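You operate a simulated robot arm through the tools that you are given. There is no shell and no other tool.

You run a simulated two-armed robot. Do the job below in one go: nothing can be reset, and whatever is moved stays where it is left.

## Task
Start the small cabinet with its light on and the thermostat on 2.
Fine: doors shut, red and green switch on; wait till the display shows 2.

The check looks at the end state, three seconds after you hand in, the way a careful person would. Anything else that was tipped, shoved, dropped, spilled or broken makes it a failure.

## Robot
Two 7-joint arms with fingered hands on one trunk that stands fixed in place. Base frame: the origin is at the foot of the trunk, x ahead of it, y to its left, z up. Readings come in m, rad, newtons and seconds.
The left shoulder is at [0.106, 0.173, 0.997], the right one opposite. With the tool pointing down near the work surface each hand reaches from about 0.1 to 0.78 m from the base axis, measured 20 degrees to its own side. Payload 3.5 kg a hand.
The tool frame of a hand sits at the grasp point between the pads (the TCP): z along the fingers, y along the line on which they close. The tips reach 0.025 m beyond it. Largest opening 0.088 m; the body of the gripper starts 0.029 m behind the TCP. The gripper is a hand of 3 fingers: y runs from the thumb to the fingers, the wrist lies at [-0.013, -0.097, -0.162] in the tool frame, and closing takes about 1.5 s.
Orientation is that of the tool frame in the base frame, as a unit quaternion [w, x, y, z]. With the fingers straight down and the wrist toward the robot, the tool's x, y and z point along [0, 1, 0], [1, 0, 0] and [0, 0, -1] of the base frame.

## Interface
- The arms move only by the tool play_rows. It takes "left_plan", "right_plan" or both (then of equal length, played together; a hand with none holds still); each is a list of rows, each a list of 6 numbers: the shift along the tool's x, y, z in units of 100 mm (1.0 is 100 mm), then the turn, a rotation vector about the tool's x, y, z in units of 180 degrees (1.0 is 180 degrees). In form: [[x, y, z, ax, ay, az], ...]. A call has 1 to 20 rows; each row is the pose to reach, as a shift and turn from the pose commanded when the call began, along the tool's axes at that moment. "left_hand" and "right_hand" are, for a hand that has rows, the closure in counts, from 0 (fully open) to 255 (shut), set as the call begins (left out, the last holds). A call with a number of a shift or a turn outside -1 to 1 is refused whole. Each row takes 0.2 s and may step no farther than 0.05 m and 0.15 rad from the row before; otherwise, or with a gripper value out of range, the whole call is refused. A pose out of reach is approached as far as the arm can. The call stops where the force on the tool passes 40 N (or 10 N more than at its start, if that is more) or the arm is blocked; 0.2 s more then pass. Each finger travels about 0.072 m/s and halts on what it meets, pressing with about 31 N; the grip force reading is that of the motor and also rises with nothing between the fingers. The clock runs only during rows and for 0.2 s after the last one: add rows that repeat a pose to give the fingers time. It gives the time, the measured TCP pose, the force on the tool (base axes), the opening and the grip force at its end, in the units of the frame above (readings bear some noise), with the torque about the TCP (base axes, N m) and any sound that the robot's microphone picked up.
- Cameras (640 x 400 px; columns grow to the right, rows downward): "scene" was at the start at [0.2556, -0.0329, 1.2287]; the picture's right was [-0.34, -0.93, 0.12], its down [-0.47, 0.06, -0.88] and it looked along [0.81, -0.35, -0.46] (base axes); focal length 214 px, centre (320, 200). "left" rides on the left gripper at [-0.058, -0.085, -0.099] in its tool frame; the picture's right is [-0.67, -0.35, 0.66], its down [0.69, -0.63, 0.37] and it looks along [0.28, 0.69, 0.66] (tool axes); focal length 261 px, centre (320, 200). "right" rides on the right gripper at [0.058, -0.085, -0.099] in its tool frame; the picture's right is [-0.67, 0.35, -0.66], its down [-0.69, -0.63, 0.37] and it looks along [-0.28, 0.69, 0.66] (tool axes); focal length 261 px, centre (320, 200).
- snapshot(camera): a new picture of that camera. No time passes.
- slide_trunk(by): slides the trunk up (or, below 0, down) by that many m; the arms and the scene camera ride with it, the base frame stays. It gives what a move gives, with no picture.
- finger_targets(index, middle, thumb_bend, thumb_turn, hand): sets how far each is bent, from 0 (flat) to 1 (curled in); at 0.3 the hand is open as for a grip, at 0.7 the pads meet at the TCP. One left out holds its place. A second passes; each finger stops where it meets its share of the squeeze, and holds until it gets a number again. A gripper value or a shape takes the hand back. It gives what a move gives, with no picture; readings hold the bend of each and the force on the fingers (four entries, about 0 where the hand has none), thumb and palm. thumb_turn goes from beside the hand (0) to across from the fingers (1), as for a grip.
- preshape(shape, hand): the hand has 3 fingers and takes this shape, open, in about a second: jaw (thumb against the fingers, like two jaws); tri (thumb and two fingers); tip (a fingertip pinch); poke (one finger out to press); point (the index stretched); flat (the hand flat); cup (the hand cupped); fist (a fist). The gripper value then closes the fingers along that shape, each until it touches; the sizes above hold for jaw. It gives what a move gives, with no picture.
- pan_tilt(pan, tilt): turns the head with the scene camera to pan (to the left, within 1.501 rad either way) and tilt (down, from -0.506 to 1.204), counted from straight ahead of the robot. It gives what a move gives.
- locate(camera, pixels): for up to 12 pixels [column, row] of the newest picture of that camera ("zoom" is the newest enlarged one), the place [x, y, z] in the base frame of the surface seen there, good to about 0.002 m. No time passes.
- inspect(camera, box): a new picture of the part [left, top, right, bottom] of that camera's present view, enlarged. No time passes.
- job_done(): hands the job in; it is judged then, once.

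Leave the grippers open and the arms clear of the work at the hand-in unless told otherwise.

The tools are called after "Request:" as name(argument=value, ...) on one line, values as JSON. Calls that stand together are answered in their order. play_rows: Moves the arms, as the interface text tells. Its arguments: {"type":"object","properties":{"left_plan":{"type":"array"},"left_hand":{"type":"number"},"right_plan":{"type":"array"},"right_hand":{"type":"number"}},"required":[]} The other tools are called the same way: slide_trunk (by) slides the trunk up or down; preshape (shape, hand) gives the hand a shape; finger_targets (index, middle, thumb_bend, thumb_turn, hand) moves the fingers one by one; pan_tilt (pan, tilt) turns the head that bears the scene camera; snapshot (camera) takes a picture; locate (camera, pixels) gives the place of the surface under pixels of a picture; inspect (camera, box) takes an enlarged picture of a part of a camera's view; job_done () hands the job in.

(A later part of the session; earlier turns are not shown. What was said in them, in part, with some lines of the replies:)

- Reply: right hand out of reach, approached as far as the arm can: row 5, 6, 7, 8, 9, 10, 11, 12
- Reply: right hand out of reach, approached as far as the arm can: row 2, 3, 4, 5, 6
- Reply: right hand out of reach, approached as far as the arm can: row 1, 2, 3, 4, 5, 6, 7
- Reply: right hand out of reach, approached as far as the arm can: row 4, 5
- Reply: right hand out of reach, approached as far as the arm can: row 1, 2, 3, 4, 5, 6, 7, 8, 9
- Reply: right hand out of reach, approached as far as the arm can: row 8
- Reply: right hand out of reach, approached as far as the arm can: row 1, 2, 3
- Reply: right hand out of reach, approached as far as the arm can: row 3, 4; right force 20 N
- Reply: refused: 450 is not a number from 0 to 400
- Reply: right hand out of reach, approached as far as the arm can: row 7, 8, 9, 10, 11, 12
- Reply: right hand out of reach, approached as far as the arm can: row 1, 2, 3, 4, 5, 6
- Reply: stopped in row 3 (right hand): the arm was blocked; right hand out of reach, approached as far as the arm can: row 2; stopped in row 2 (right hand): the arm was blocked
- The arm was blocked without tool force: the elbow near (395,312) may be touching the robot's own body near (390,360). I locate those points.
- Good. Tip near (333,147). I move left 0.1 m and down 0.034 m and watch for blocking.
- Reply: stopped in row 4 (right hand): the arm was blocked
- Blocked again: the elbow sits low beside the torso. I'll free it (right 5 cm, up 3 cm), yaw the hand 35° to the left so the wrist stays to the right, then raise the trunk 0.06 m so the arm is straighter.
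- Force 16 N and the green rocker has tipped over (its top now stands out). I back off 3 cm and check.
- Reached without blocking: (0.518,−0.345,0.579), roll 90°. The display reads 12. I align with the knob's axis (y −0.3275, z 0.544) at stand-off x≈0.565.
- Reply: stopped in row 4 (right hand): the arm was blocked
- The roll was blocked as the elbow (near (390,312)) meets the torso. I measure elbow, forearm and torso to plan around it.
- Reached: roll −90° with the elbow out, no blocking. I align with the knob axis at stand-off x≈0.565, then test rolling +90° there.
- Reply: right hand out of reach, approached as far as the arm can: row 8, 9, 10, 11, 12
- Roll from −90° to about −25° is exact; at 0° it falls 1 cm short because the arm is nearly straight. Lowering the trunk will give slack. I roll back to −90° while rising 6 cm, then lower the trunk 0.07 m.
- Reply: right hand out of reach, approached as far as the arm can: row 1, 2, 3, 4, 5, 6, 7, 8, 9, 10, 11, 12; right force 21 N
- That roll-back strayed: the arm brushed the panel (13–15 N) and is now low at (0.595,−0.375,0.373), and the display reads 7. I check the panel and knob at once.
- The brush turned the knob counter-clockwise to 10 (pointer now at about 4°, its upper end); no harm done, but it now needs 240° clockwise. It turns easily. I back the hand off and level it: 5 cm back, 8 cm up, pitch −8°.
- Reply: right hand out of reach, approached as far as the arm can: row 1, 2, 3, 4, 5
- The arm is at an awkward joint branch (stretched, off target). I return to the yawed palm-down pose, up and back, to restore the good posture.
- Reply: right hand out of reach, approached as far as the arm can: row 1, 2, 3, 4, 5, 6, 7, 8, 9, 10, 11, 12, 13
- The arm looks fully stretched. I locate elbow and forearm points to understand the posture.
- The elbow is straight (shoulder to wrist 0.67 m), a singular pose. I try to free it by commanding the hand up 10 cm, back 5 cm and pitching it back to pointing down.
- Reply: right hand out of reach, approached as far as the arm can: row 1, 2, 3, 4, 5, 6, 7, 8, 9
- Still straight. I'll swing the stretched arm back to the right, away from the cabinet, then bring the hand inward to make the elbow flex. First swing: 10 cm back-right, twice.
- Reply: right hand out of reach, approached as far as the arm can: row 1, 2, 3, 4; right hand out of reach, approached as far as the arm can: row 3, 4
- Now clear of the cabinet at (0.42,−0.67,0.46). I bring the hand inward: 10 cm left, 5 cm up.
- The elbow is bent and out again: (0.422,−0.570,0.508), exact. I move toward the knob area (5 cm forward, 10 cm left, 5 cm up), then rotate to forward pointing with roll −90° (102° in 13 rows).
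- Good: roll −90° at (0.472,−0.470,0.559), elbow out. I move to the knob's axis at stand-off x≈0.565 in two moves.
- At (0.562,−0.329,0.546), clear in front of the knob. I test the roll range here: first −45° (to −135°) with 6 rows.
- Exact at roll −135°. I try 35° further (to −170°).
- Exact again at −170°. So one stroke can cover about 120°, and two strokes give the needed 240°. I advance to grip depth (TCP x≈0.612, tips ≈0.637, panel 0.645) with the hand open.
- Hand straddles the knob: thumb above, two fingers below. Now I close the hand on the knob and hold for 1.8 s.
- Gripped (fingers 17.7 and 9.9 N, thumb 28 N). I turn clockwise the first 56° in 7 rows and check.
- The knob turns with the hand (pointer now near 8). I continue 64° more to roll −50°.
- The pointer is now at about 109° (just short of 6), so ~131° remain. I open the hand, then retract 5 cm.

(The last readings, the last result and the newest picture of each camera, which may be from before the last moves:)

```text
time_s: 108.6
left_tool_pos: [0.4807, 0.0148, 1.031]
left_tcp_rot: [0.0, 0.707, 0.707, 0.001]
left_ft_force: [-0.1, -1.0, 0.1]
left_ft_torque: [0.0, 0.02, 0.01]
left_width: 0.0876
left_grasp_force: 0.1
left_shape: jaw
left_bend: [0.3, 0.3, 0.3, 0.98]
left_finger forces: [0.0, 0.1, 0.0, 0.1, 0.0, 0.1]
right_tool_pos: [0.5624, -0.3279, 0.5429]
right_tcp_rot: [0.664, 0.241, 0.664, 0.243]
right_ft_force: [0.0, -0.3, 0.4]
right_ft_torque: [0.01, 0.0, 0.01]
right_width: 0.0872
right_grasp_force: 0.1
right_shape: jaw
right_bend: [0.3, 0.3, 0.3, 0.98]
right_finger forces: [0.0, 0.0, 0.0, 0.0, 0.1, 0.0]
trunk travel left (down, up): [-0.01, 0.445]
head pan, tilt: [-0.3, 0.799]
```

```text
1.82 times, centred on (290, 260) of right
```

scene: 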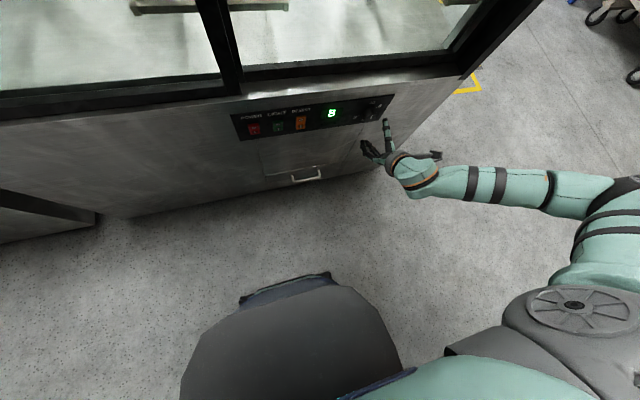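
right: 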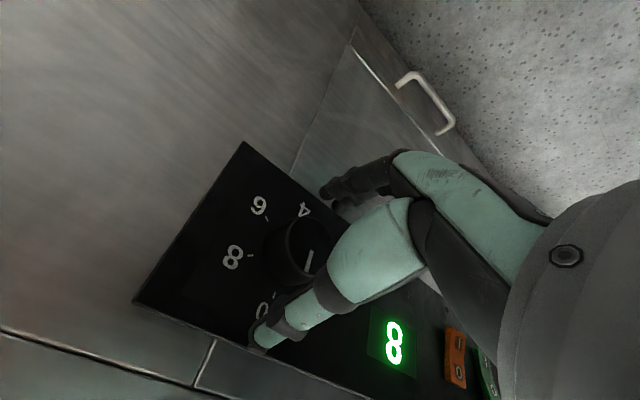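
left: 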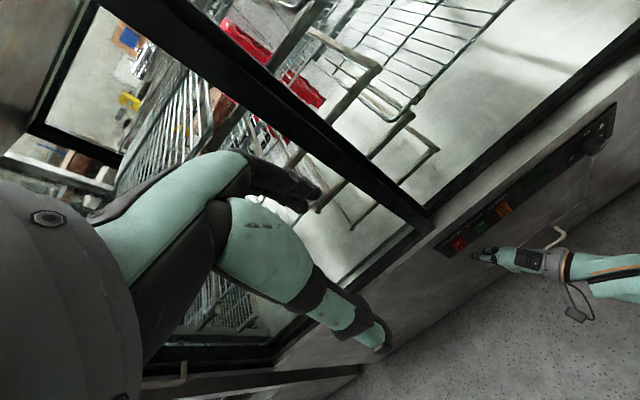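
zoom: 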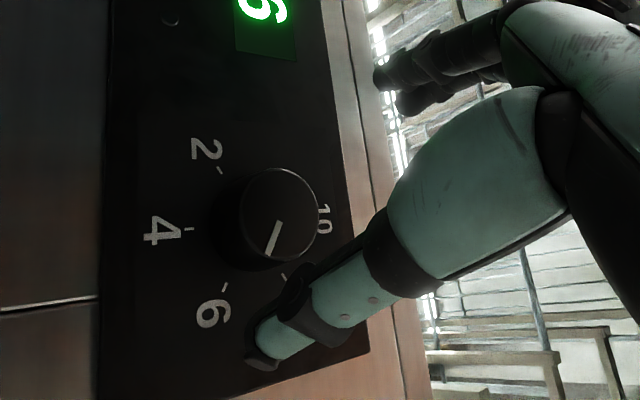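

The pointer holds at ~111° (≈6.3). I roll the hand back from −50° to −172° at stand-off (122° in 16 rows).

Request:
play_rows(right_plan=[[0, 0, 0, 0, 0, -0.0424], [0, 0, 0, 0, 0, -0.0847], [0, 0, 0, 0, 0, -0.1271], [0, 0, 0, 0, 0, -0.1694], [0, 0, 0, 0, 0, -0.2118], [0, 0, 0, 0, 0, -0.2542], [0, 0, 0, 0, 0, -0.2965], [0, 0, 0, 0, 0, -0.3389], [0, 0, 0, 0, 0, -0.3813], [0, 0, 0, 0, 0, -0.4236], [0, 0, 0, 0, 0, -0.466], [0, 0, 0, 0, 0, -0.5083], [0, 0, 0, 0, 0, -0.5507], [0, 0, 0, 0, 0, -0.5931], [0, 0, 0, 0, 0, -0.6354], [0, 0, 0, 0, 0, -0.6778], [0, 0, 0, 0, 0, -0.6778]])

Request:
snapshot(camera="scene")

```text
time_s: 112.2
left_tool_pos: [0.4798, 0.0151, 1.0319]
left_tcp_rot: [0.001, 0.706, 0.708, 0.0]
left_ft_force: [-0.3, -0.4, -0.3]
left_ft_torque: [-0.01, 0.01, -0.01]
left_width: 0.0878
left_grasp_force: 0.2
left_shape: jaw
left_bend: [0.3, 0.3, 0.3, 0.98]
left_finger forces: [0.0, 0.0, 0.0, 0.0, 0.1, 0.0]
right_tool_pos: [0.562, -0.3271, 0.5459]
right_tcp_rot: [0.533, -0.464, 0.533, -0.466]
right_ft_force: [0.3, 0.3, -0.4]
right_ft_torque: [-0.01, 0.03, 0.0]
right_width: 0.0875
right_grasp_force: 0.0
right_shape: jaw
right_bend: [0.3, 0.3, 0.3, 0.98]
right_finger forces: [0.0, 0.0, 0.1, 0.0, 0.1, 0.0]
trunk travel left (down, up): [-0.01, 0.445]
head pan, tilt: [-0.3, 0.799]
```

```text
taken
```

scene: 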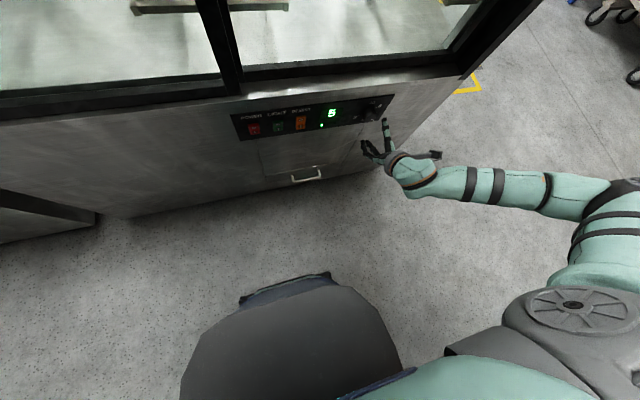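

Clean at −172°; display shows 5. I advance 5 cm again and then close on the knob.

Request:
play_rows(right_plan=[[0, 0, 0.12, 0, 0, 0], [0, 0, 0.24, 0, 0, 0], [0, 0, 0.34, 0, 0, 0], [0, 0, 0.43, 0, 0, 0], [0, 0, 0.505, 0, 0, 0], [0, 0, 0.505, 0, 0, 0]])

Request:
play_rows(right_plan=[[0, 0, 0, 0, 0, 0], [0, 0, 0, 0, 0, 0], [0, 0, 0, 0, 0, 0], [0, 0, 0, 0, 0, 0], [0, 0, 0, 0, 0, 0], [0, 0, 0, 0, 0, 0], [0, 0, 0, 0, 0, 0], [0, 0, 0, 0, 0, 0], [0, 0, 0, 0, 0, 0]], right_hand=255)

Request:
inspect(camera="right", box=[180, 150, 400, 370])

```text
time_s: 113.6
left_tool_pos: [0.4799, 0.0158, 1.0316]
left_tcp_rot: [0.0, 0.707, 0.708, 0.0]
left_ft_force: [0.3, 0.8, -0.6]
left_ft_torque: [0.0, -0.01, -0.03]
left_width: 0.0879
left_grasp_force: 0.1
left_shape: jaw
left_bend: [0.3, 0.3, 0.3, 0.98]
left_finger forces: [0.1, 0.1, 0.1, 0.0, 0.0, 0.0]
right_tool_pos: [0.6117, -0.3279, 0.5446]
right_tcp_rot: [0.534, -0.464, 0.533, -0.464]
right_ft_force: [0.1, -0.6, -0.4]
right_ft_torque: [-0.01, -0.01, 0.01]
right_width: 0.0876
right_grasp_force: 0.0
right_shape: jaw
right_bend: [0.3, 0.3, 0.3, 0.98]
right_finger forces: [0.0, 0.0, 0.0, 0.0, 0.0, 0.0]
trunk travel left (down, up): [-0.01, 0.445]
head pan, tilt: [-0.3, 0.799]
```

```text
time_s: 115.6
left_tool_pos: [0.4792, 0.0159, 1.0316]
left_tcp_rot: [0.0, 0.707, 0.708, 0.002]
left_ft_force: [0.1, 0.4, 0.4]
left_ft_torque: [0.0, 0.02, 0.02]
left_width: 0.0874
left_grasp_force: 0.1
left_shape: jaw
left_bend: [0.3, 0.3, 0.3, 0.98]
left_finger forces: [0.0, 0.0, 0.1, 0.0, 0.0, 0.1]
right_tool_pos: [0.6108, -0.3268, 0.5449]
right_tcp_rot: [0.534, -0.464, 0.533, -0.464]
right_ft_force: [0.3, 1.4, 0.0]
right_ft_torque: [-0.01, 0.07, 0.01]
right_width: 0.028
right_grasp_force: 30.8
right_shape: jaw
right_bend: [0.74, 0.56, 0.73, 1.0]
right_finger forces: [18.1, 9.3, 0.0, 0.0, 27.5, 0.0]
trunk travel left (down, up): [-0.01, 0.445]
head pan, tilt: [-0.3, 0.799]
```

```text
1.82 times, centred on (290, 260) of right
```

zoom: 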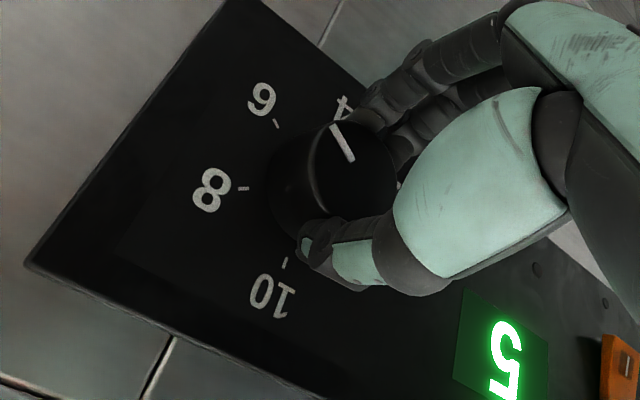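

Gripped again. Pointer near 6 (111–120° by perspective). I turn 112° clockwise in 14 rows, then check before the final bit.

Request:
play_rows(right_plan=[[0, 0, 0, 0, 0, 0.0444], [0, 0, 0, 0, 0, 0.0889], [0, 0, 0, 0, 0, 0.1333], [0, 0, 0, 0, 0, 0.1778], [0, 0, 0, 0, 0, 0.2222], [0, 0, 0, 0, 0, 0.2667], [0, 0, 0, 0, 0, 0.3111], [0, 0, 0, 0, 0, 0.3556], [0, 0, 0, 0, 0, 0.4], [0, 0, 0, 0, 0, 0.4444], [0, 0, 0, 0, 0, 0.4889], [0, 0, 0, 0, 0, 0.5333], [0, 0, 0, 0, 0, 0.5778], [0, 0, 0, 0, 0, 0.6222], [0, 0, 0, 0, 0, 0.6222]])

Request:
inspect(camera="right", box=[180, 150, 400, 370])

Request:
inspect(camera="scene", box=[330, 80, 442, 150])

```text
time_s: 118.8
left_tool_pos: [0.4812, 0.0149, 1.0334]
left_tcp_rot: [0.0, 0.706, 0.708, 0.0]
left_ft_force: [0.6, -0.6, 0.2]
left_ft_torque: [-0.03, 0.0, 0.01]
left_width: 0.0878
left_grasp_force: 0.0
left_shape: jaw
left_bend: [0.3, 0.3, 0.3, 0.98]
left_finger forces: [0.0, 0.1, 0.0, 0.0, 0.0, 0.1]
right_tool_pos: [0.611, -0.3274, 0.5446]
right_tcp_rot: [0.684, 0.183, 0.682, 0.183]
right_ft_force: [3.7, -5.5, 4.1]
right_ft_torque: [0.0, -0.13, -0.05]
right_width: 0.0268
right_grasp_force: 31.3
right_shape: jaw
right_bend: [0.74, 0.56, 0.73, 1.0]
right_finger forces: [17.4, 12.3, 0.0, 0.1, 31.0, 0.1]
trunk travel left (down, up): [-0.01, 0.445]
head pan, tilt: [-0.3, 0.799]
```

```text
1.82 times, centred on (290, 260) of right
```

zoom: 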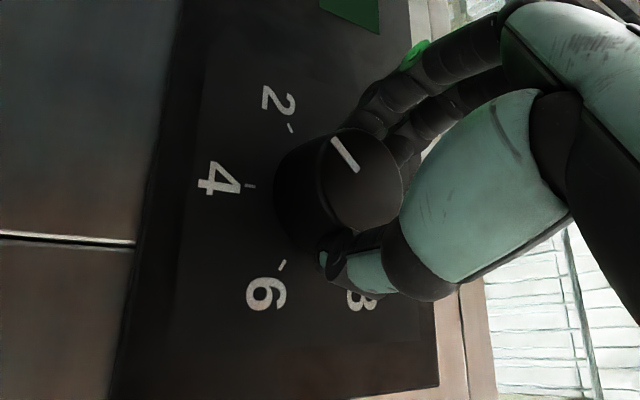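

```text
5.71 times, centred on (386, 115) of scene
```

zoom: 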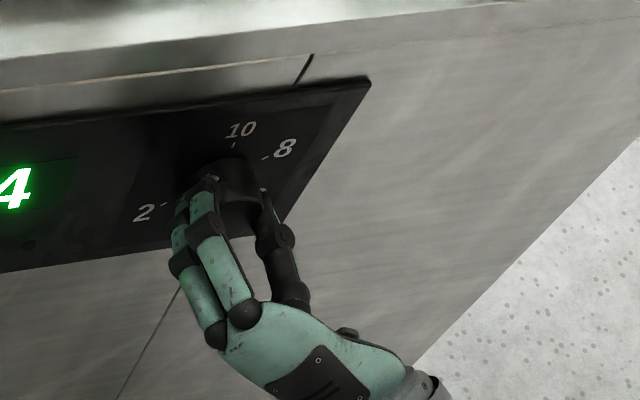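

Pointer is at about 222°; 2 is at 240°. I turn 16° more and look again.

Request:
play_rows(right_plan=[[0, 0, 0, 0, 0, 0.03], [0, 0, 0, 0, 0, 0.06], [0, 0, 0, 0, 0, 0.0889], [0, 0, 0, 0, 0, 0.0889]])

Request:
inspect(camera="right", box=[230, 170, 340, 280])

```text
time_s: 119.8
left_tool_pos: [0.4804, 0.0157, 1.0309]
left_tcp_rot: [0.0, 0.706, 0.708, -0.001]
left_ft_force: [0.3, 0.6, -0.1]
left_ft_torque: [-0.01, 0.04, 0.0]
left_width: 0.0876
left_grasp_force: 0.1
left_shape: jaw
left_bend: [0.3, 0.3, 0.3, 0.98]
left_finger forces: [0.1, 0.1, 0.0, 0.0, 0.1, 0.0]
right_tool_pos: [0.6113, -0.3281, 0.545]
right_tcp_rot: [0.651, 0.276, 0.65, 0.277]
right_ft_force: [3.3, -2.8, 5.0]
right_ft_torque: [0.01, -0.14, 0.03]
right_width: 0.0267
right_grasp_force: 30.6
right_shape: jaw
right_bend: [0.74, 0.56, 0.73, 1.0]
right_finger forces: [19.2, 12.1, 0.0, 0.1, 29.1, 0.1]
trunk travel left (down, up): [-0.01, 0.445]
head pan, tilt: [-0.3, 0.799]
```

```text
3.64 times, centred on (285, 225) of right
```

zoom: 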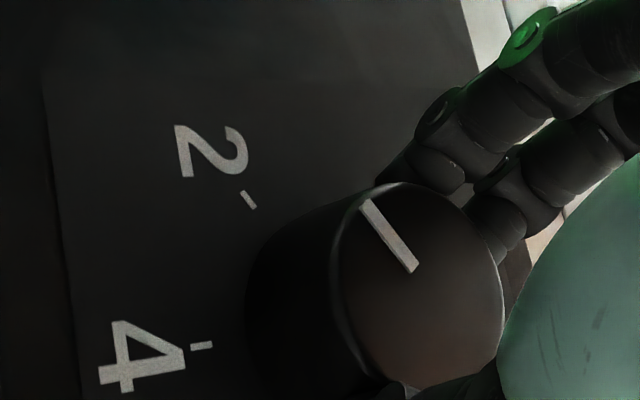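

The pointer is now parallel with the 2 tick. I open the hand, retract 5 cm, and check the dial.

Request:
play_rows(right_plan=[[0, 0, 0, 0, 0, 0], [0, 0, 0, 0, 0, 0], [0, 0, 0, 0, 0, 0], [0, 0, 0, 0, 0, 0], [0, 0, 0, 0, 0, 0], [0, 0, 0, 0, 0, 0], [0, 0, 0, 0, 0, 0], [0, 0, -0.1, 0, 0, 0], [0, 0, -0.2, 0, 0, 0], [0, 0, -0.35, 0, 0, 0], [0, 0, -0.505, 0, 0, 0], [0, 0, -0.7, 0, 0, 0], [0, 0, -0.7, 0, 0, 0]], right_hand=0)

Request:
inspect(camera="right", box=[190, 180, 350, 340])

Request:
inspect(camera="scene", box=[345, 95, 401, 130])

Request:
snapshot(camera="scene")

```text
time_s: 122.6
left_tool_pos: [0.4807, 0.0164, 1.0305]
left_tcp_rot: [0.0, 0.707, 0.707, 0.0]
left_ft_force: [0.4, 0.9, 0.3]
left_ft_torque: [0.02, -0.02, 0.0]
left_width: 0.0874
left_grasp_force: 0.1
left_shape: jaw
left_bend: [0.3, 0.3, 0.3, 0.98]
left_finger forces: [0.0, 0.0, 0.0, 0.1, 0.1, 0.0]
right_tool_pos: [0.5421, -0.3275, 0.5444]
right_tcp_rot: [0.651, 0.277, 0.65, 0.276]
right_ft_force: [-1.4, 0.3, -0.4]
right_ft_torque: [-0.04, -0.03, -0.01]
right_width: 0.0878
right_grasp_force: 0.0
right_shape: jaw
right_bend: [0.3, 0.3, 0.3, 0.98]
right_finger forces: [0.0, 0.1, 0.1, 0.0, 0.0, 0.0]
trunk travel left (down, up): [-0.01, 0.445]
head pan, tilt: [-0.3, 0.799]
```

```text
2.50 times, centred on (270, 260) of right
```

zoom: 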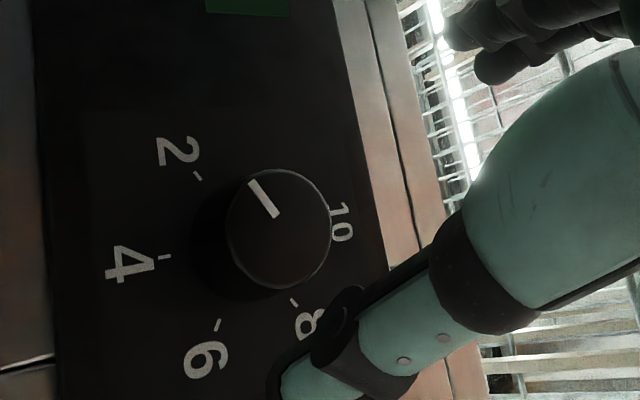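

```text
11.43 times, centred on (373, 112) of scene
```

zoom: 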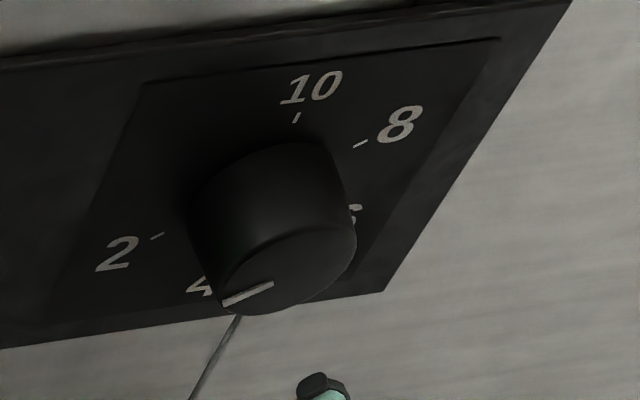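

```text
taken
```

scene: 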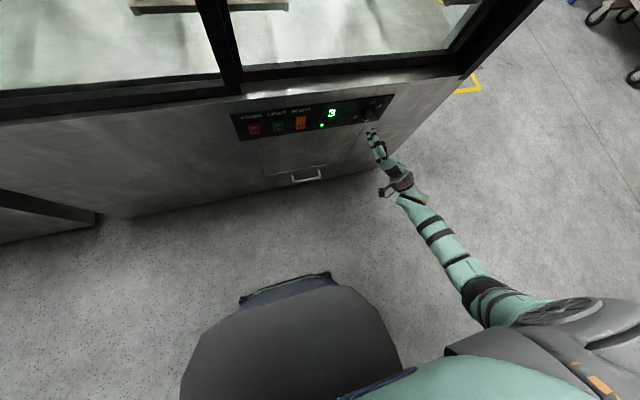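

The display shows 3 and is falling. The pointer is near 2; I zoom harder to measure the angle precisely.

Request:
inspect(camera="scene", box=[352, 98, 388, 124])

Request:
inspect(camera="right", box=[210, 215, 340, 320])

Request:
snapshot(camera="left")

```text
15.38 times, centred on (370, 111) of scene
```

zoom: 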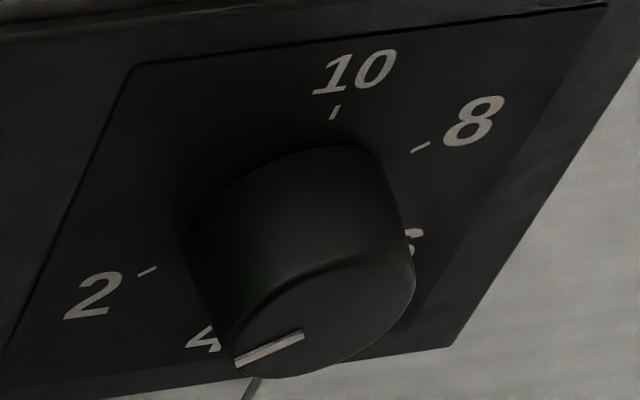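

```text
3.81 times, centred on (275, 268) of right
```

zoom: 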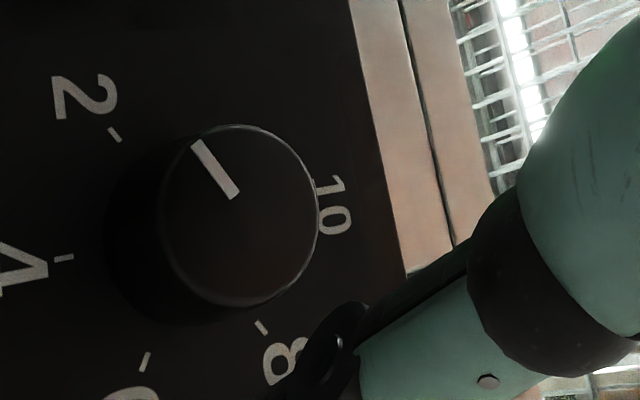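

```text
taken
```

left: 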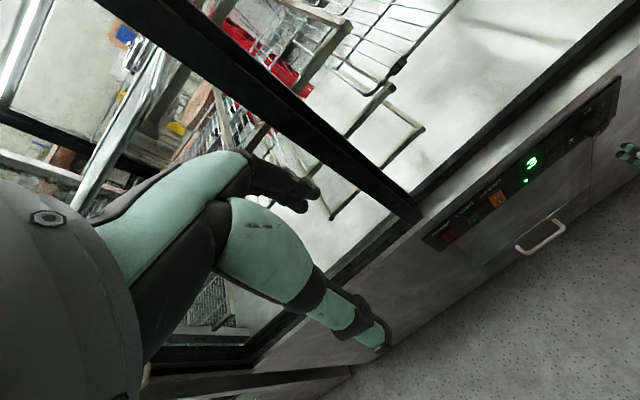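

The pointer's slope matches the 2–8 line (−0.448 vs −0.447), so it is on 2, and the inner light strip shines. I now retreat the right hand: back 6 cm, right 10 cm, rolling to −90°.

Request:
play_rows(right_plan=[[-0.05, -0.03, -0.12, 0, 0, -0.0305], [-0.15, -0.09, -0.24, 0, 0, -0.061], [-0.27, -0.15, -0.36, 0, 0, -0.0915], [-0.39, -0.22, -0.44, 0, 0, -0.122], [-0.52, -0.29, -0.52, 0, 0, -0.1525], [-0.65, -0.36, -0.56, 0, 0, -0.183], [-0.78, -0.44, -0.6, 0, 0, -0.2135], [-0.91, -0.51, -0.6, 0, 0, -0.244], [-0.91, -0.51, -0.6, 0, 0, -0.244]])

Request:
snapshot(camera="scene")

Request:
inspect(camera="scene", box=[228, 85, 404, 195])

```text
time_s: 124.6
left_tool_pos: [0.4803, 0.0163, 1.0314]
left_tcp_rot: [0.0, 0.707, 0.708, 0.0]
left_ft_force: [-0.8, -0.1, -0.2]
left_ft_torque: [0.0, 0.03, 0.03]
left_width: 0.0877
left_grasp_force: 0.0
left_shape: jaw
left_bend: [0.3, 0.3, 0.3, 0.98]
left_finger forces: [0.0, 0.0, 0.0, 0.1, 0.0, 0.1]
right_tool_pos: [0.4823, -0.4289, 0.5705]
right_tcp_rot: [0.707, 0.013, 0.707, 0.013]
right_ft_force: [0.2, -0.3, -0.8]
right_ft_torque: [0.0, 0.0, 0.01]
right_width: 0.0878
right_grasp_force: 0.0
right_shape: jaw
right_bend: [0.3, 0.3, 0.3, 0.98]
right_finger forces: [0.1, 0.0, 0.0, 0.0, 0.1, 0.1]
trunk travel left (down, up): [-0.01, 0.445]
head pan, tilt: [-0.3, 0.799]
```

```text
taken
```

scene: 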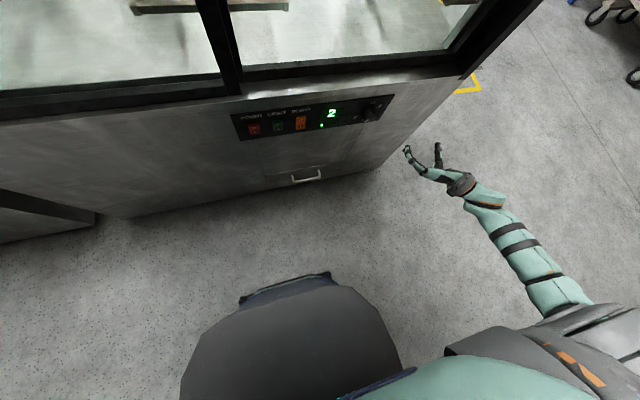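

```text
3.64 times, centred on (316, 140) of scene
```

zoom: 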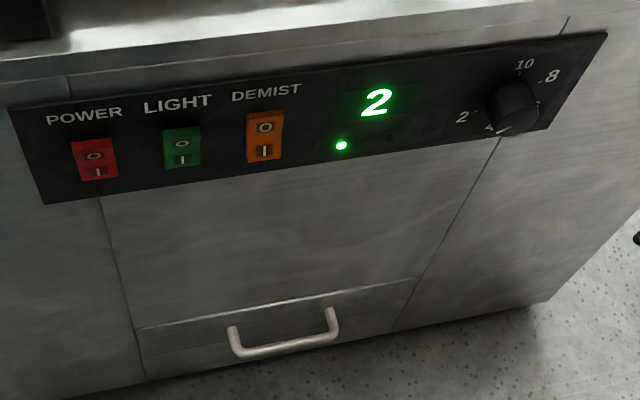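

The display shows 2 with red and green on I and demist still off. I move the right hand further clear (5 cm back, 8 cm right, 5 cm up), then watch whether the display holds.

Request:
play_rows(right_plan=[[-0.1, -0.16, -0.1, 0, 0, 0], [-0.2, -0.32, -0.2, 0, 0, 0], [-0.3, -0.48, -0.3, 0, 0, 0], [-0.4, -0.64, -0.4, 0, 0, 0], [-0.5, -0.8, -0.5, 0, 0, 0], [-0.5, -0.8, -0.5, 0, 0, 0]])

Request:
inspect(camera="scene", box=[228, 85, 404, 195])

Request:
pan_tilt(pan=-0.5, tilt=0.35)

Request:
snapshot(camera="scene")

```text
time_s: 126.0
left_tool_pos: [0.4799, 0.0165, 1.0308]
left_tcp_rot: [0.0, 0.707, 0.708, -0.001]
left_ft_force: [-0.2, 0.5, 0.9]
left_ft_torque: [-0.05, 0.0, 0.01]
left_width: 0.0876
left_grasp_force: 0.1
left_shape: jaw
left_bend: [0.3, 0.3, 0.3, 0.98]
left_finger forces: [0.0, 0.0, 0.1, 0.1, 0.1, 0.0]
right_tool_pos: [0.4304, -0.5108, 0.6191]
right_tcp_rot: [0.708, 0.013, 0.706, 0.013]
right_ft_force: [0.2, 0.9, -0.4]
right_ft_torque: [0.0, -0.01, 0.01]
right_width: 0.0876
right_grasp_force: 0.1
right_shape: jaw
right_bend: [0.3, 0.3, 0.3, 0.98]
right_finger forces: [0.0, 0.0, 0.1, 0.0, 0.0, 0.0]
trunk travel left (down, up): [-0.01, 0.445]
head pan, tilt: [-0.3, 0.799]
```

```text
3.64 times, centred on (316, 140) of scene
```

zoom: 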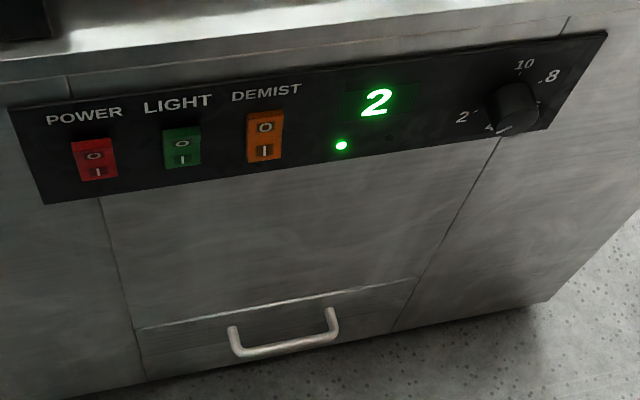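

```text
time_s: 126.9
left_tool_pos: [0.4805, 0.0161, 1.0322]
left_tcp_rot: [0.0, 0.705, 0.709, 0.0]
left_ft_force: [-0.4, 0.4, -0.2]
left_ft_torque: [-0.01, 0.01, 0.04]
left_width: 0.0876
left_grasp_force: 0.1
left_shape: jaw
left_bend: [0.3, 0.3, 0.3, 0.98]
left_finger forces: [0.0, 0.0, 0.1, 0.0, 0.0, 0.0]
right_tool_pos: [0.4323, -0.5103, 0.6181]
right_tcp_rot: [0.707, 0.013, 0.707, 0.013]
right_ft_force: [0.4, 0.0, 0.0]
right_ft_torque: [0.03, 0.04, 0.0]
right_width: 0.0875
right_grasp_force: 0.0
right_shape: jaw
right_bend: [0.3, 0.3, 0.3, 0.98]
right_finger forces: [0.1, 0.0, 0.0, 0.0, 0.0, 0.0]
trunk travel left (down, up): [-0.01, 0.445]
head pan, tilt: [-0.499, 0.351]
```

```text
taken
```

scene: 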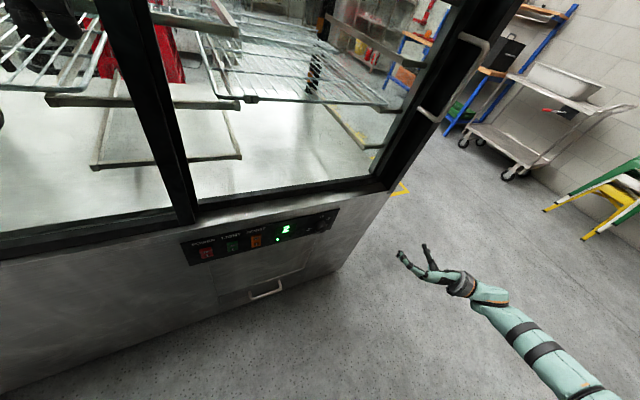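

The right door is still shut, display 2. I wait a few seconds (holding still) to see whether the display stays at 2.

Request:
play_rows(right_plan=[[0, 0, 0, 0, 0, 0], [0, 0, 0, 0, 0, 0], [0, 0, 0, 0, 0, 0], [0, 0, 0, 0, 0, 0], [0, 0, 0, 0, 0, 0], [0, 0, 0, 0, 0, 0], [0, 0, 0, 0, 0, 0], [0, 0, 0, 0, 0, 0], [0, 0, 0, 0, 0, 0], [0, 0, 0, 0, 0, 0], [0, 0, 0, 0, 0, 0], [0, 0, 0, 0, 0, 0], [0, 0, 0, 0, 0, 0], [0, 0, 0, 0, 0, 0], [0, 0, 0, 0, 0, 0]])

Request:
inspect(camera="scene", box=[175, 195, 351, 305])

Request:
inspect(camera="scene", box=[340, 130, 430, 220])

```text
time_s: 130.1
left_tool_pos: [0.4802, 0.0158, 1.0317]
left_tcp_rot: [0.0, 0.706, 0.708, 0.0]
left_ft_force: [0.3, 1.0, -0.4]
left_ft_torque: [0.0, -0.03, 0.01]
left_width: 0.0875
left_grasp_force: 0.1
left_shape: jaw
left_bend: [0.3, 0.3, 0.3, 0.98]
left_finger forces: [0.1, 0.0, 0.0, 0.0, 0.0, 0.1]
right_tool_pos: [0.4323, -0.5111, 0.6183]
right_tcp_rot: [0.708, 0.012, 0.706, 0.012]
right_ft_force: [0.2, 0.7, 0.3]
right_ft_torque: [0.01, -0.01, -0.04]
right_width: 0.0876
right_grasp_force: 0.1
right_shape: jaw
right_bend: [0.3, 0.3, 0.3, 0.98]
right_finger forces: [0.0, 0.0, 0.1, 0.0, 0.1, 0.0]
trunk travel left (down, up): [-0.01, 0.445]
head pan, tilt: [-0.499, 0.351]
```

```text
3.64 times, centred on (263, 250) of scene
```

zoom: 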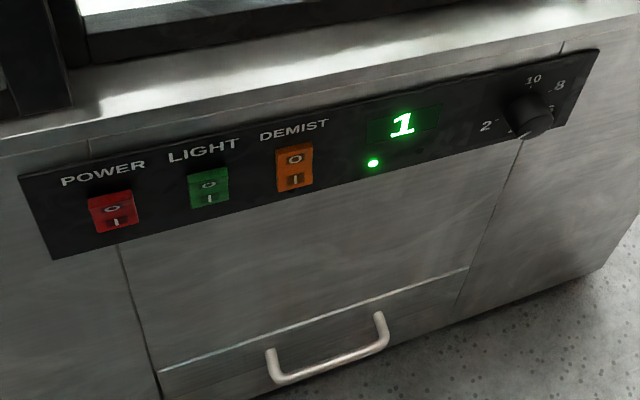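

```text
4.44 times, centred on (385, 175) of scene
```

zoom: 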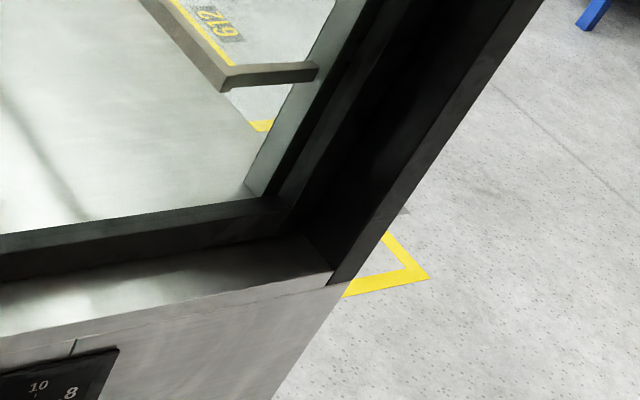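

The display slipped to 1 with the cooling lamp still on. I keep watching to learn how it cycles.

Request:
play_rows(right_plan=[[0, 0, 0, 0, 0, 0], [0, 0, 0, 0, 0, 0], [0, 0, 0, 0, 0, 0], [0, 0, 0, 0, 0, 0], [0, 0, 0, 0, 0, 0], [0, 0, 0, 0, 0, 0], [0, 0, 0, 0, 0, 0], [0, 0, 0, 0, 0, 0]])

Request:
inspect(camera="scene", box=[175, 195, 351, 305])

Request:
play_rows(right_plan=[[0, 0, 0, 0, 0, 0], [0, 0, 0, 0, 0, 0], [0, 0, 0, 0, 0, 0], [0, 0, 0, 0, 0, 0], [0, 0, 0, 0, 0, 0], [0, 0, 0, 0, 0, 0], [0, 0, 0, 0, 0, 0], [0, 0, 0, 0, 0, 0]])

Request:
inspect(camera="scene", box=[175, 195, 351, 305])

Request:
play_rows(right_plan=[[0, 0, 0, 0, 0, 0], [0, 0, 0, 0, 0, 0], [0, 0, 0, 0, 0, 0], [0, 0, 0, 0, 0, 0], [0, 0, 0, 0, 0, 0], [0, 0, 0, 0, 0, 0], [0, 0, 0, 0, 0, 0], [0, 0, 0, 0, 0, 0]])

Request:
inspect(camera="scene", box=[175, 195, 351, 305])

```text
time_s: 131.9
left_tool_pos: [0.4804, 0.0164, 1.0321]
left_tcp_rot: [-0.001, 0.706, 0.708, 0.0]
left_ft_force: [0.3, -0.2, -0.9]
left_ft_torque: [0.01, -0.05, -0.02]
left_width: 0.0878
left_grasp_force: 0.1
left_shape: jaw
left_bend: [0.3, 0.3, 0.3, 0.98]
left_finger forces: [0.1, 0.0, 0.1, 0.1, 0.0, 0.1]
right_tool_pos: [0.432, -0.5099, 0.6189]
right_tcp_rot: [0.708, 0.013, 0.706, 0.013]
right_ft_force: [-0.4, -0.2, 1.3]
right_ft_torque: [0.01, -0.02, 0.03]
right_width: 0.0876
right_grasp_force: 0.0
right_shape: jaw
right_bend: [0.3, 0.3, 0.3, 0.98]
right_finger forces: [0.0, 0.0, 0.1, 0.0, 0.1, 0.0]
trunk travel left (down, up): [-0.01, 0.445]
head pan, tilt: [-0.499, 0.351]
```

```text
3.64 times, centred on (263, 250) of scene
```

zoom: 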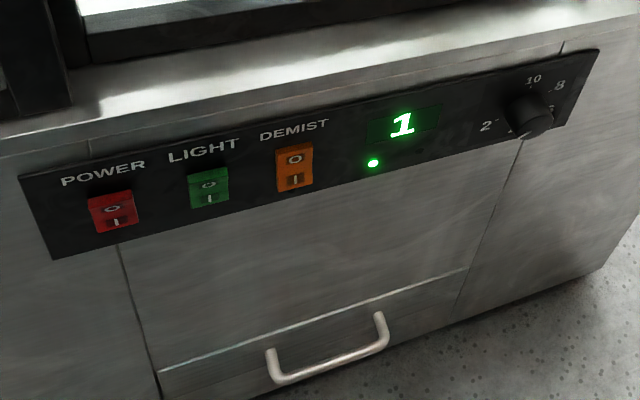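

```text
time_s: 133.7
left_tool_pos: [0.48, 0.0153, 1.0311]
left_tcp_rot: [0.0, 0.706, 0.708, 0.0]
left_ft_force: [0.6, 0.4, 0.4]
left_ft_torque: [0.0, 0.0, 0.0]
left_width: 0.0875
left_grasp_force: 0.0
left_shape: jaw
left_bend: [0.3, 0.3, 0.3, 0.98]
left_finger forces: [0.0, 0.0, 0.1, 0.0, 0.0, 0.0]
right_tool_pos: [0.4318, -0.5108, 0.6168]
right_tcp_rot: [0.707, 0.012, 0.707, 0.013]
right_ft_force: [0.6, 0.1, -0.9]
right_ft_torque: [0.0, 0.02, 0.01]
right_width: 0.0876
right_grasp_force: 0.0
right_shape: jaw
right_bend: [0.3, 0.3, 0.3, 0.98]
right_finger forces: [0.0, 0.0, 0.0, 0.0, 0.1, 0.1]
trunk travel left (down, up): [-0.01, 0.445]
head pan, tilt: [-0.499, 0.351]
```

```text
3.64 times, centred on (263, 250) of scene
```

zoom: 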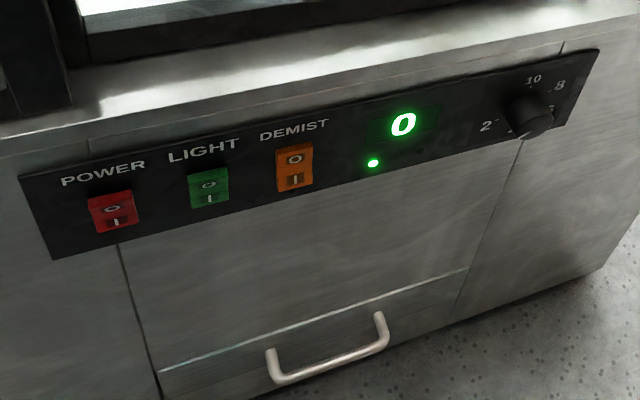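

```text
time_s: 135.5
left_tool_pos: [0.4798, 0.0157, 1.0314]
left_tcp_rot: [0.0, 0.707, 0.707, -0.001]
left_ft_force: [-0.5, 0.5, -0.3]
left_ft_torque: [0.02, 0.01, 0.05]
left_width: 0.0877
left_grasp_force: 0.0
left_shape: jaw
left_bend: [0.3, 0.3, 0.3, 0.98]
left_finger forces: [0.0, 0.0, 0.0, 0.0, 0.0, 0.0]
right_tool_pos: [0.4312, -0.5098, 0.6183]
right_tcp_rot: [0.707, 0.013, 0.707, 0.013]
right_ft_force: [0.6, 0.7, -0.3]
right_ft_torque: [0.02, -0.02, 0.01]
right_width: 0.0873
right_grasp_force: 0.2
right_shape: jaw
right_bend: [0.3, 0.3, 0.3, 0.98]
right_finger forces: [0.0, 0.1, 0.0, 0.1, 0.0, 0.1]
trunk travel left (down, up): [-0.01, 0.445]
head pan, tilt: [-0.499, 0.351]
```

```text
3.64 times, centred on (263, 250) of scene
```

zoom: 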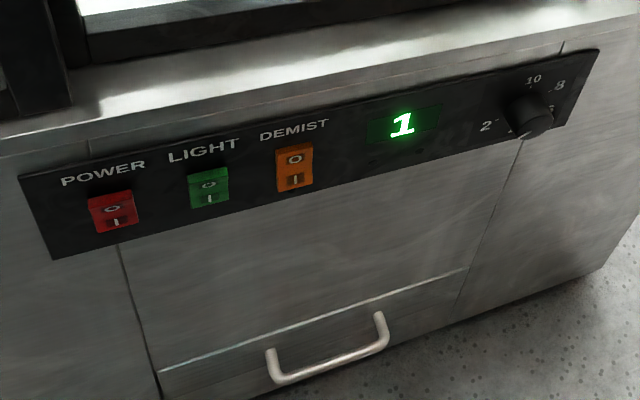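

The thermostat cycles: it cooled to 0, the lamp went off, and it is now rising slowly. I'll hand in while it reads 2 on the slow rise. Meanwhile I re-measure the pointer from this view.

Request:
inspect(camera="scene", box=[300, 205, 344, 235])

Request:
snapshot(camera="right")

```text
13.33 times, centred on (322, 220) of scene
```

zoom: 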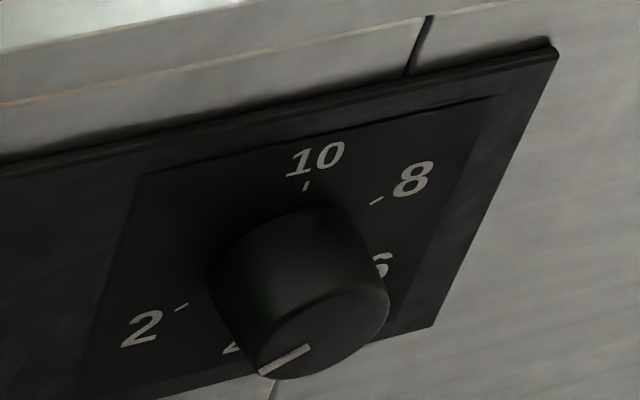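

```text
taken
```

right: 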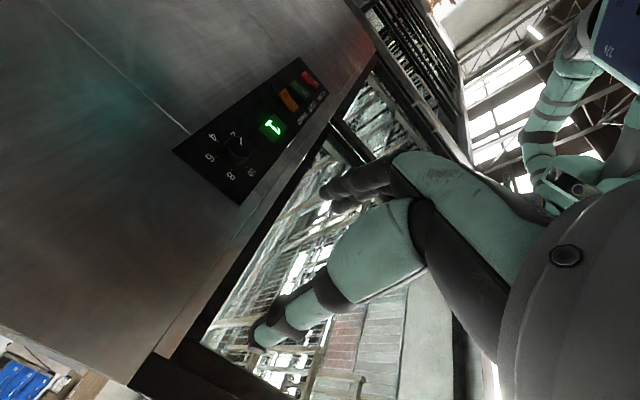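

Pointer slope −0.56 vs −0.54 for the 2–8 line: still on 2. I check with the right camera too, then keep waiting.

Request:
inspect(camera="right", box=[190, 115, 280, 195])

Request:
play_rows(right_plan=[[0, 0, 0, 0, 0, 0], [0, 0, 0, 0, 0, 0], [0, 0, 0, 0, 0, 0], [0, 0, 0, 0, 0, 0], [0, 0, 0, 0, 0, 0], [0, 0, 0, 0, 0, 0], [0, 0, 0, 0, 0, 0], [0, 0, 0, 0, 0, 0], [0, 0, 0, 0, 0, 0], [0, 0, 0, 0, 0, 0]])

Request:
inspect(camera="scene", box=[175, 195, 351, 305])

```text
5.00 times, centred on (235, 155) of right
```

zoom: 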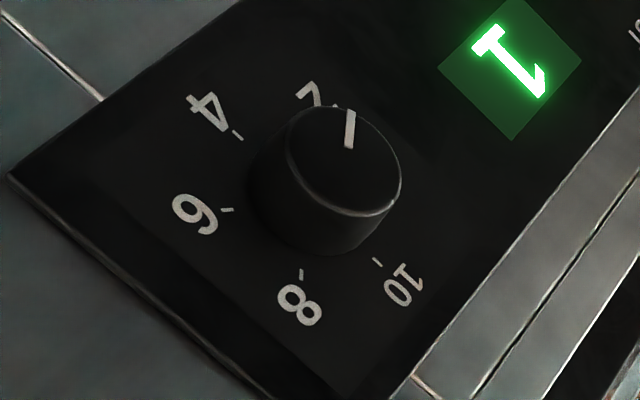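

```text
time_s: 137.7
left_tool_pos: [0.4798, 0.0166, 1.0312]
left_tcp_rot: [0.001, 0.707, 0.708, -0.001]
left_ft_force: [0.0, 0.0, 0.0]
left_ft_torque: [0.03, -0.04, 0.03]
left_width: 0.0879
left_grasp_force: 0.0
left_shape: jaw
left_bend: [0.3, 0.3, 0.3, 0.98]
left_finger forces: [0.1, 0.0, 0.0, 0.0, 0.0, 0.1]
right_tool_pos: [0.4333, -0.5104, 0.6179]
right_tcp_rot: [0.708, 0.013, 0.706, 0.013]
right_ft_force: [1.0, 0.0, -0.7]
right_ft_torque: [0.02, 0.02, -0.03]
right_width: 0.0875
right_grasp_force: 0.0
right_shape: jaw
right_bend: [0.3, 0.3, 0.3, 0.98]
right_finger forces: [0.0, 0.1, 0.0, 0.1, 0.0, 0.1]
trunk travel left (down, up): [-0.01, 0.445]
head pan, tilt: [-0.499, 0.351]
```

```text
3.64 times, centred on (263, 250) of scene
```

zoom: 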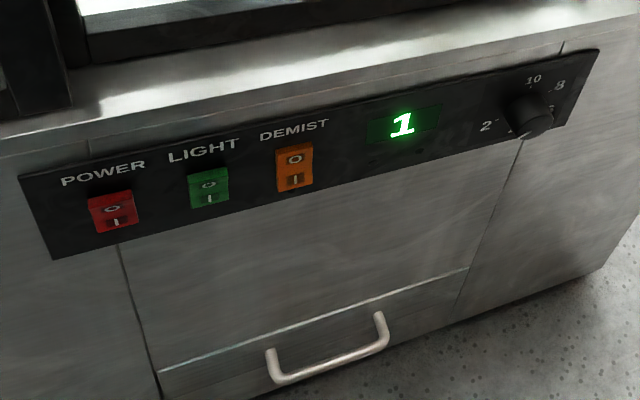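

From this view the pointer computes to 239°, i.e. on 2. Display 1 and rising. I wait in 4 s chunks.

Request:
play_rows(right_plan=[[0, 0, 0, 0, 0, 0], [0, 0, 0, 0, 0, 0], [0, 0, 0, 0, 0, 0], [0, 0, 0, 0, 0, 0], [0, 0, 0, 0, 0, 0], [0, 0, 0, 0, 0, 0], [0, 0, 0, 0, 0, 0], [0, 0, 0, 0, 0, 0], [0, 0, 0, 0, 0, 0], [0, 0, 0, 0, 0, 0], [0, 0, 0, 0, 0, 0], [0, 0, 0, 0, 0, 0], [0, 0, 0, 0, 0, 0], [0, 0, 0, 0, 0, 0], [0, 0, 0, 0, 0, 0], [0, 0, 0, 0, 0, 0], [0, 0, 0, 0, 0, 0], [0, 0, 0, 0, 0, 0], [0, 0, 0, 0, 0, 0], [0, 0, 0, 0, 0, 0]])

Request:
inspect(camera="scene", box=[175, 195, 351, 305])

Request:
play_rows(right_plan=[[0, 0, 0, 0, 0, 0], [0, 0, 0, 0, 0, 0], [0, 0, 0, 0, 0, 0], [0, 0, 0, 0, 0, 0], [0, 0, 0, 0, 0, 0], [0, 0, 0, 0, 0, 0], [0, 0, 0, 0, 0, 0], [0, 0, 0, 0, 0, 0], [0, 0, 0, 0, 0, 0], [0, 0, 0, 0, 0, 0], [0, 0, 0, 0, 0, 0], [0, 0, 0, 0, 0, 0], [0, 0, 0, 0, 0, 0], [0, 0, 0, 0, 0, 0], [0, 0, 0, 0, 0, 0], [0, 0, 0, 0, 0, 0], [0, 0, 0, 0, 0, 0], [0, 0, 0, 0, 0, 0], [0, 0, 0, 0, 0, 0], [0, 0, 0, 0, 0, 0]])

Request:
inspect(camera="scene", box=[175, 195, 351, 305])

```text
time_s: 141.9
left_tool_pos: [0.481, 0.0142, 1.031]
left_tcp_rot: [0.0, 0.706, 0.708, 0.0]
left_ft_force: [1.0, 0.0, -0.4]
left_ft_torque: [-0.01, -0.02, 0.01]
left_width: 0.0879
left_grasp_force: 0.0
left_shape: jaw
left_bend: [0.3, 0.3, 0.3, 0.98]
left_finger forces: [0.0, 0.0, 0.0, 0.0, 0.0, 0.1]
right_tool_pos: [0.4313, -0.5108, 0.6182]
right_tcp_rot: [0.708, 0.013, 0.706, 0.012]
right_ft_force: [0.3, 0.0, 0.5]
right_ft_torque: [-0.02, -0.01, -0.01]
right_width: 0.0879
right_grasp_force: 0.0
right_shape: jaw
right_bend: [0.3, 0.3, 0.3, 0.98]
right_finger forces: [0.0, 0.0, 0.0, 0.1, 0.1, 0.0]
trunk travel left (down, up): [-0.01, 0.445]
head pan, tilt: [-0.499, 0.351]
```

```text
3.64 times, centred on (263, 250) of scene
```

zoom: 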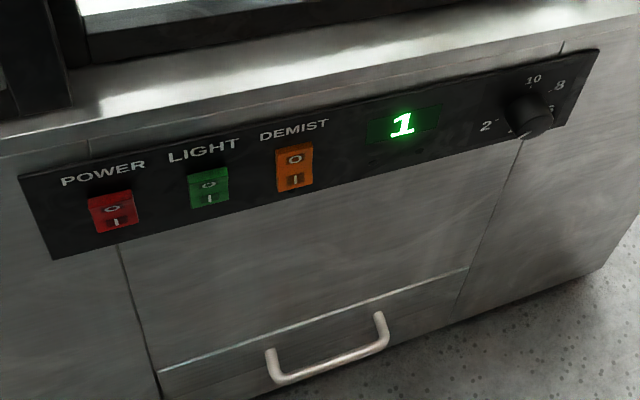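

```text
time_s: 146.1
left_tool_pos: [0.4798, 0.0156, 1.0322]
left_tcp_rot: [-0.001, 0.707, 0.708, 0.0]
left_ft_force: [0.4, -0.5, -0.3]
left_ft_torque: [0.02, 0.0, -0.01]
left_width: 0.0877
left_grasp_force: 0.0
left_shape: jaw
left_bend: [0.3, 0.3, 0.3, 0.98]
left_finger forces: [0.0, 0.0, 0.1, 0.0, 0.0, 0.0]
right_tool_pos: [0.4322, -0.5108, 0.6178]
right_tcp_rot: [0.708, 0.013, 0.706, 0.013]
right_ft_force: [0.4, -0.5, -0.4]
right_ft_torque: [0.02, -0.01, 0.04]
right_width: 0.0875
right_grasp_force: 0.1
right_shape: jaw
right_bend: [0.3, 0.3, 0.3, 0.98]
right_finger forces: [0.0, 0.0, 0.0, 0.0, 0.0, 0.1]
trunk travel left (down, up): [-0.01, 0.445]
head pan, tilt: [-0.499, 0.351]
```

```text
3.64 times, centred on (263, 250) of scene
```

zoom: 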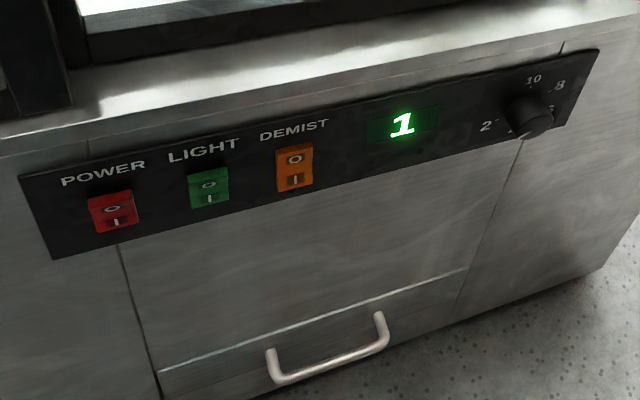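

Still 1, lamp off, rising slowly. I wait 4 s more at a time.

Request:
play_rows(right_plan=[[0, 0, 0, 0, 0, 0], [0, 0, 0, 0, 0, 0], [0, 0, 0, 0, 0, 0], [0, 0, 0, 0, 0, 0], [0, 0, 0, 0, 0, 0], [0, 0, 0, 0, 0, 0], [0, 0, 0, 0, 0, 0], [0, 0, 0, 0, 0, 0], [0, 0, 0, 0, 0, 0], [0, 0, 0, 0, 0, 0], [0, 0, 0, 0, 0, 0], [0, 0, 0, 0, 0, 0], [0, 0, 0, 0, 0, 0], [0, 0, 0, 0, 0, 0], [0, 0, 0, 0, 0, 0], [0, 0, 0, 0, 0, 0], [0, 0, 0, 0, 0, 0], [0, 0, 0, 0, 0, 0], [0, 0, 0, 0, 0, 0], [0, 0, 0, 0, 0, 0]])

Request:
inspect(camera="scene", box=[175, 195, 351, 305])

Request:
play_rows(right_plan=[[0, 0, 0, 0, 0, 0], [0, 0, 0, 0, 0, 0], [0, 0, 0, 0, 0, 0], [0, 0, 0, 0, 0, 0], [0, 0, 0, 0, 0, 0], [0, 0, 0, 0, 0, 0], [0, 0, 0, 0, 0, 0], [0, 0, 0, 0, 0, 0], [0, 0, 0, 0, 0, 0], [0, 0, 0, 0, 0, 0]])

Request:
inspect(camera="scene", box=[175, 195, 351, 305])

```text
time_s: 150.3
left_tool_pos: [0.4798, 0.0171, 1.0321]
left_tcp_rot: [0.0, 0.706, 0.708, 0.0]
left_ft_force: [-0.3, 0.0, -0.1]
left_ft_torque: [0.02, -0.02, 0.0]
left_width: 0.0875
left_grasp_force: 0.0
left_shape: jaw
left_bend: [0.3, 0.3, 0.3, 0.98]
left_finger forces: [0.0, 0.0, 0.1, 0.1, 0.0, 0.0]
right_tool_pos: [0.4309, -0.5106, 0.6185]
right_tcp_rot: [0.707, 0.012, 0.707, 0.013]
right_ft_force: [0.5, -1.1, 0.7]
right_ft_torque: [0.01, 0.0, 0.01]
right_width: 0.0876
right_grasp_force: 0.1
right_shape: jaw
right_bend: [0.3, 0.3, 0.3, 0.98]
right_finger forces: [0.0, 0.1, 0.0, 0.0, 0.1, 0.1]
trunk travel left (down, up): [-0.01, 0.445]
head pan, tilt: [-0.499, 0.351]
```

```text
3.64 times, centred on (263, 250) of scene
```

zoom: 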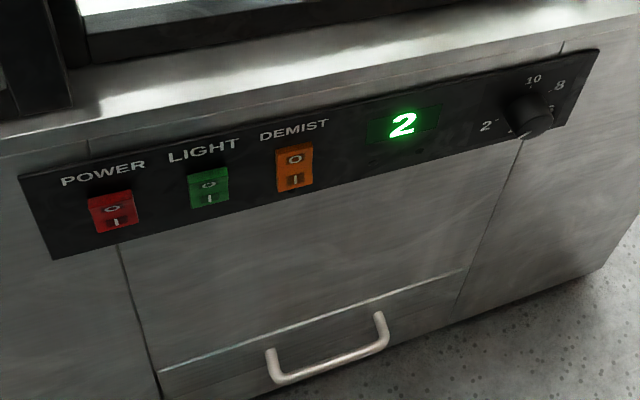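

```text
time_s: 152.5
left_tool_pos: [0.4808, 0.0166, 1.0317]
left_tcp_rot: [0.0, 0.707, 0.708, 0.001]
left_ft_force: [0.4, -0.6, 1.0]
left_ft_torque: [0.02, -0.02, -0.03]
left_width: 0.0875
left_grasp_force: 0.0
left_shape: jaw
left_bend: [0.3, 0.3, 0.3, 0.98]
left_finger forces: [0.0, 0.0, 0.0, 0.0, 0.1, 0.0]
right_tool_pos: [0.431, -0.5102, 0.6181]
right_tcp_rot: [0.707, 0.012, 0.707, 0.014]
right_ft_force: [0.2, 0.1, 0.3]
right_ft_torque: [-0.01, -0.02, 0.01]
right_width: 0.0877
right_grasp_force: 0.1
right_shape: jaw
right_bend: [0.3, 0.3, 0.3, 0.98]
right_finger forces: [0.1, 0.1, 0.0, 0.1, 0.0, 0.0]
trunk travel left (down, up): [-0.01, 0.445]
head pan, tilt: [-0.499, 0.351]
```

```text
3.64 times, centred on (263, 250) of scene
```

zoom: 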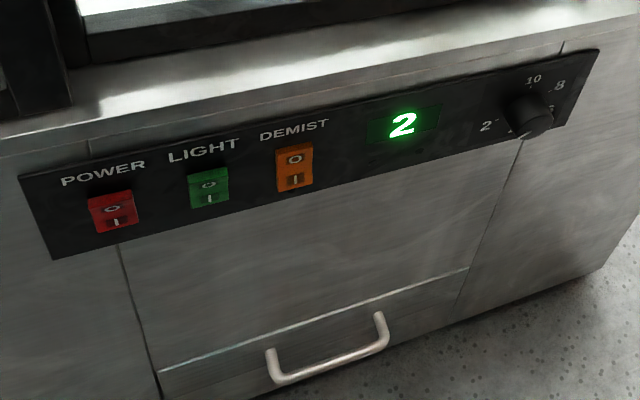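

The display reads 2 and is rising slowly (about 1° in 14 s), so it will still read 2 in three seconds. A last look (no time passes) to confirm the doors.

Request:
snapshot(camera="scene")

Request:
snapshot(camera="left")

```text
taken
```

scene: 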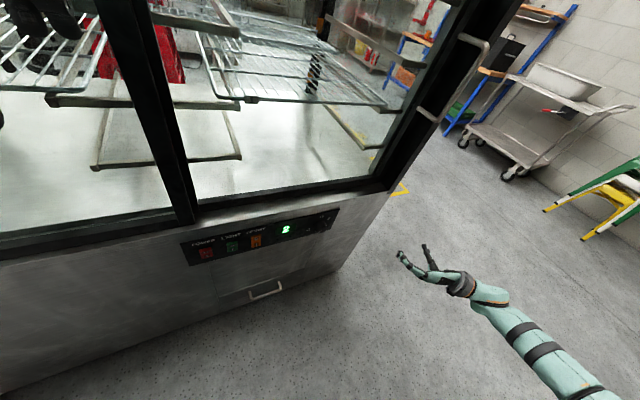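

```text
taken
```

left: 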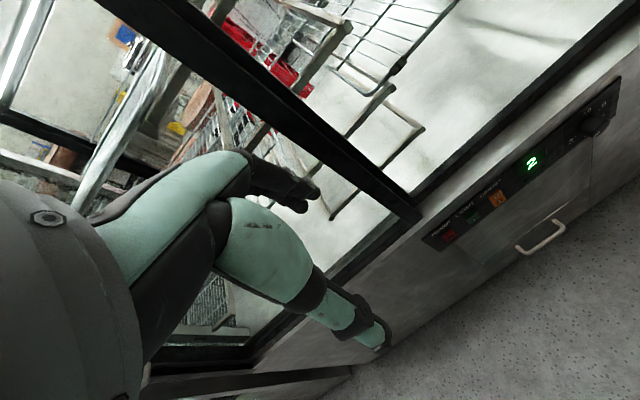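

Both doors are shut, red and green are on, the light is lit, the knob is on 2 and the display shows 2. Both hands are open and clear of the cabinet, so I hand in now.

Request:
job_done()

```text
The job is handed in.
```

The small cabinet is running: both doors are shut, the red power and green light switches are on, and the thermostat is on 2. The inside light is lit, and the display read 2 when I handed in.

- **Display:** it doesn't sit still at 2. After first reaching 2 it dropped to 0, the cooling cut out, and it climbed slowly back. I handed in about two to four seconds into that climb. At the rate it was rising (roughly 1° in 14 s), it should still have shown 2 at the check.
- **Knob:** while repositioning, the right hand brushed the panel with about 15 N and turned the knob from 8 to 10. I then turned it clockwise to 2. From two camera views the pointer lines up with the 2 mark to within a degree or two.
- **Other contact:** the right elbow touched the robot's own body a few times. I saw nothing tipped, moved or damaged.

The orange demist switch is still off, and both hands are open and clear of the cabinet.
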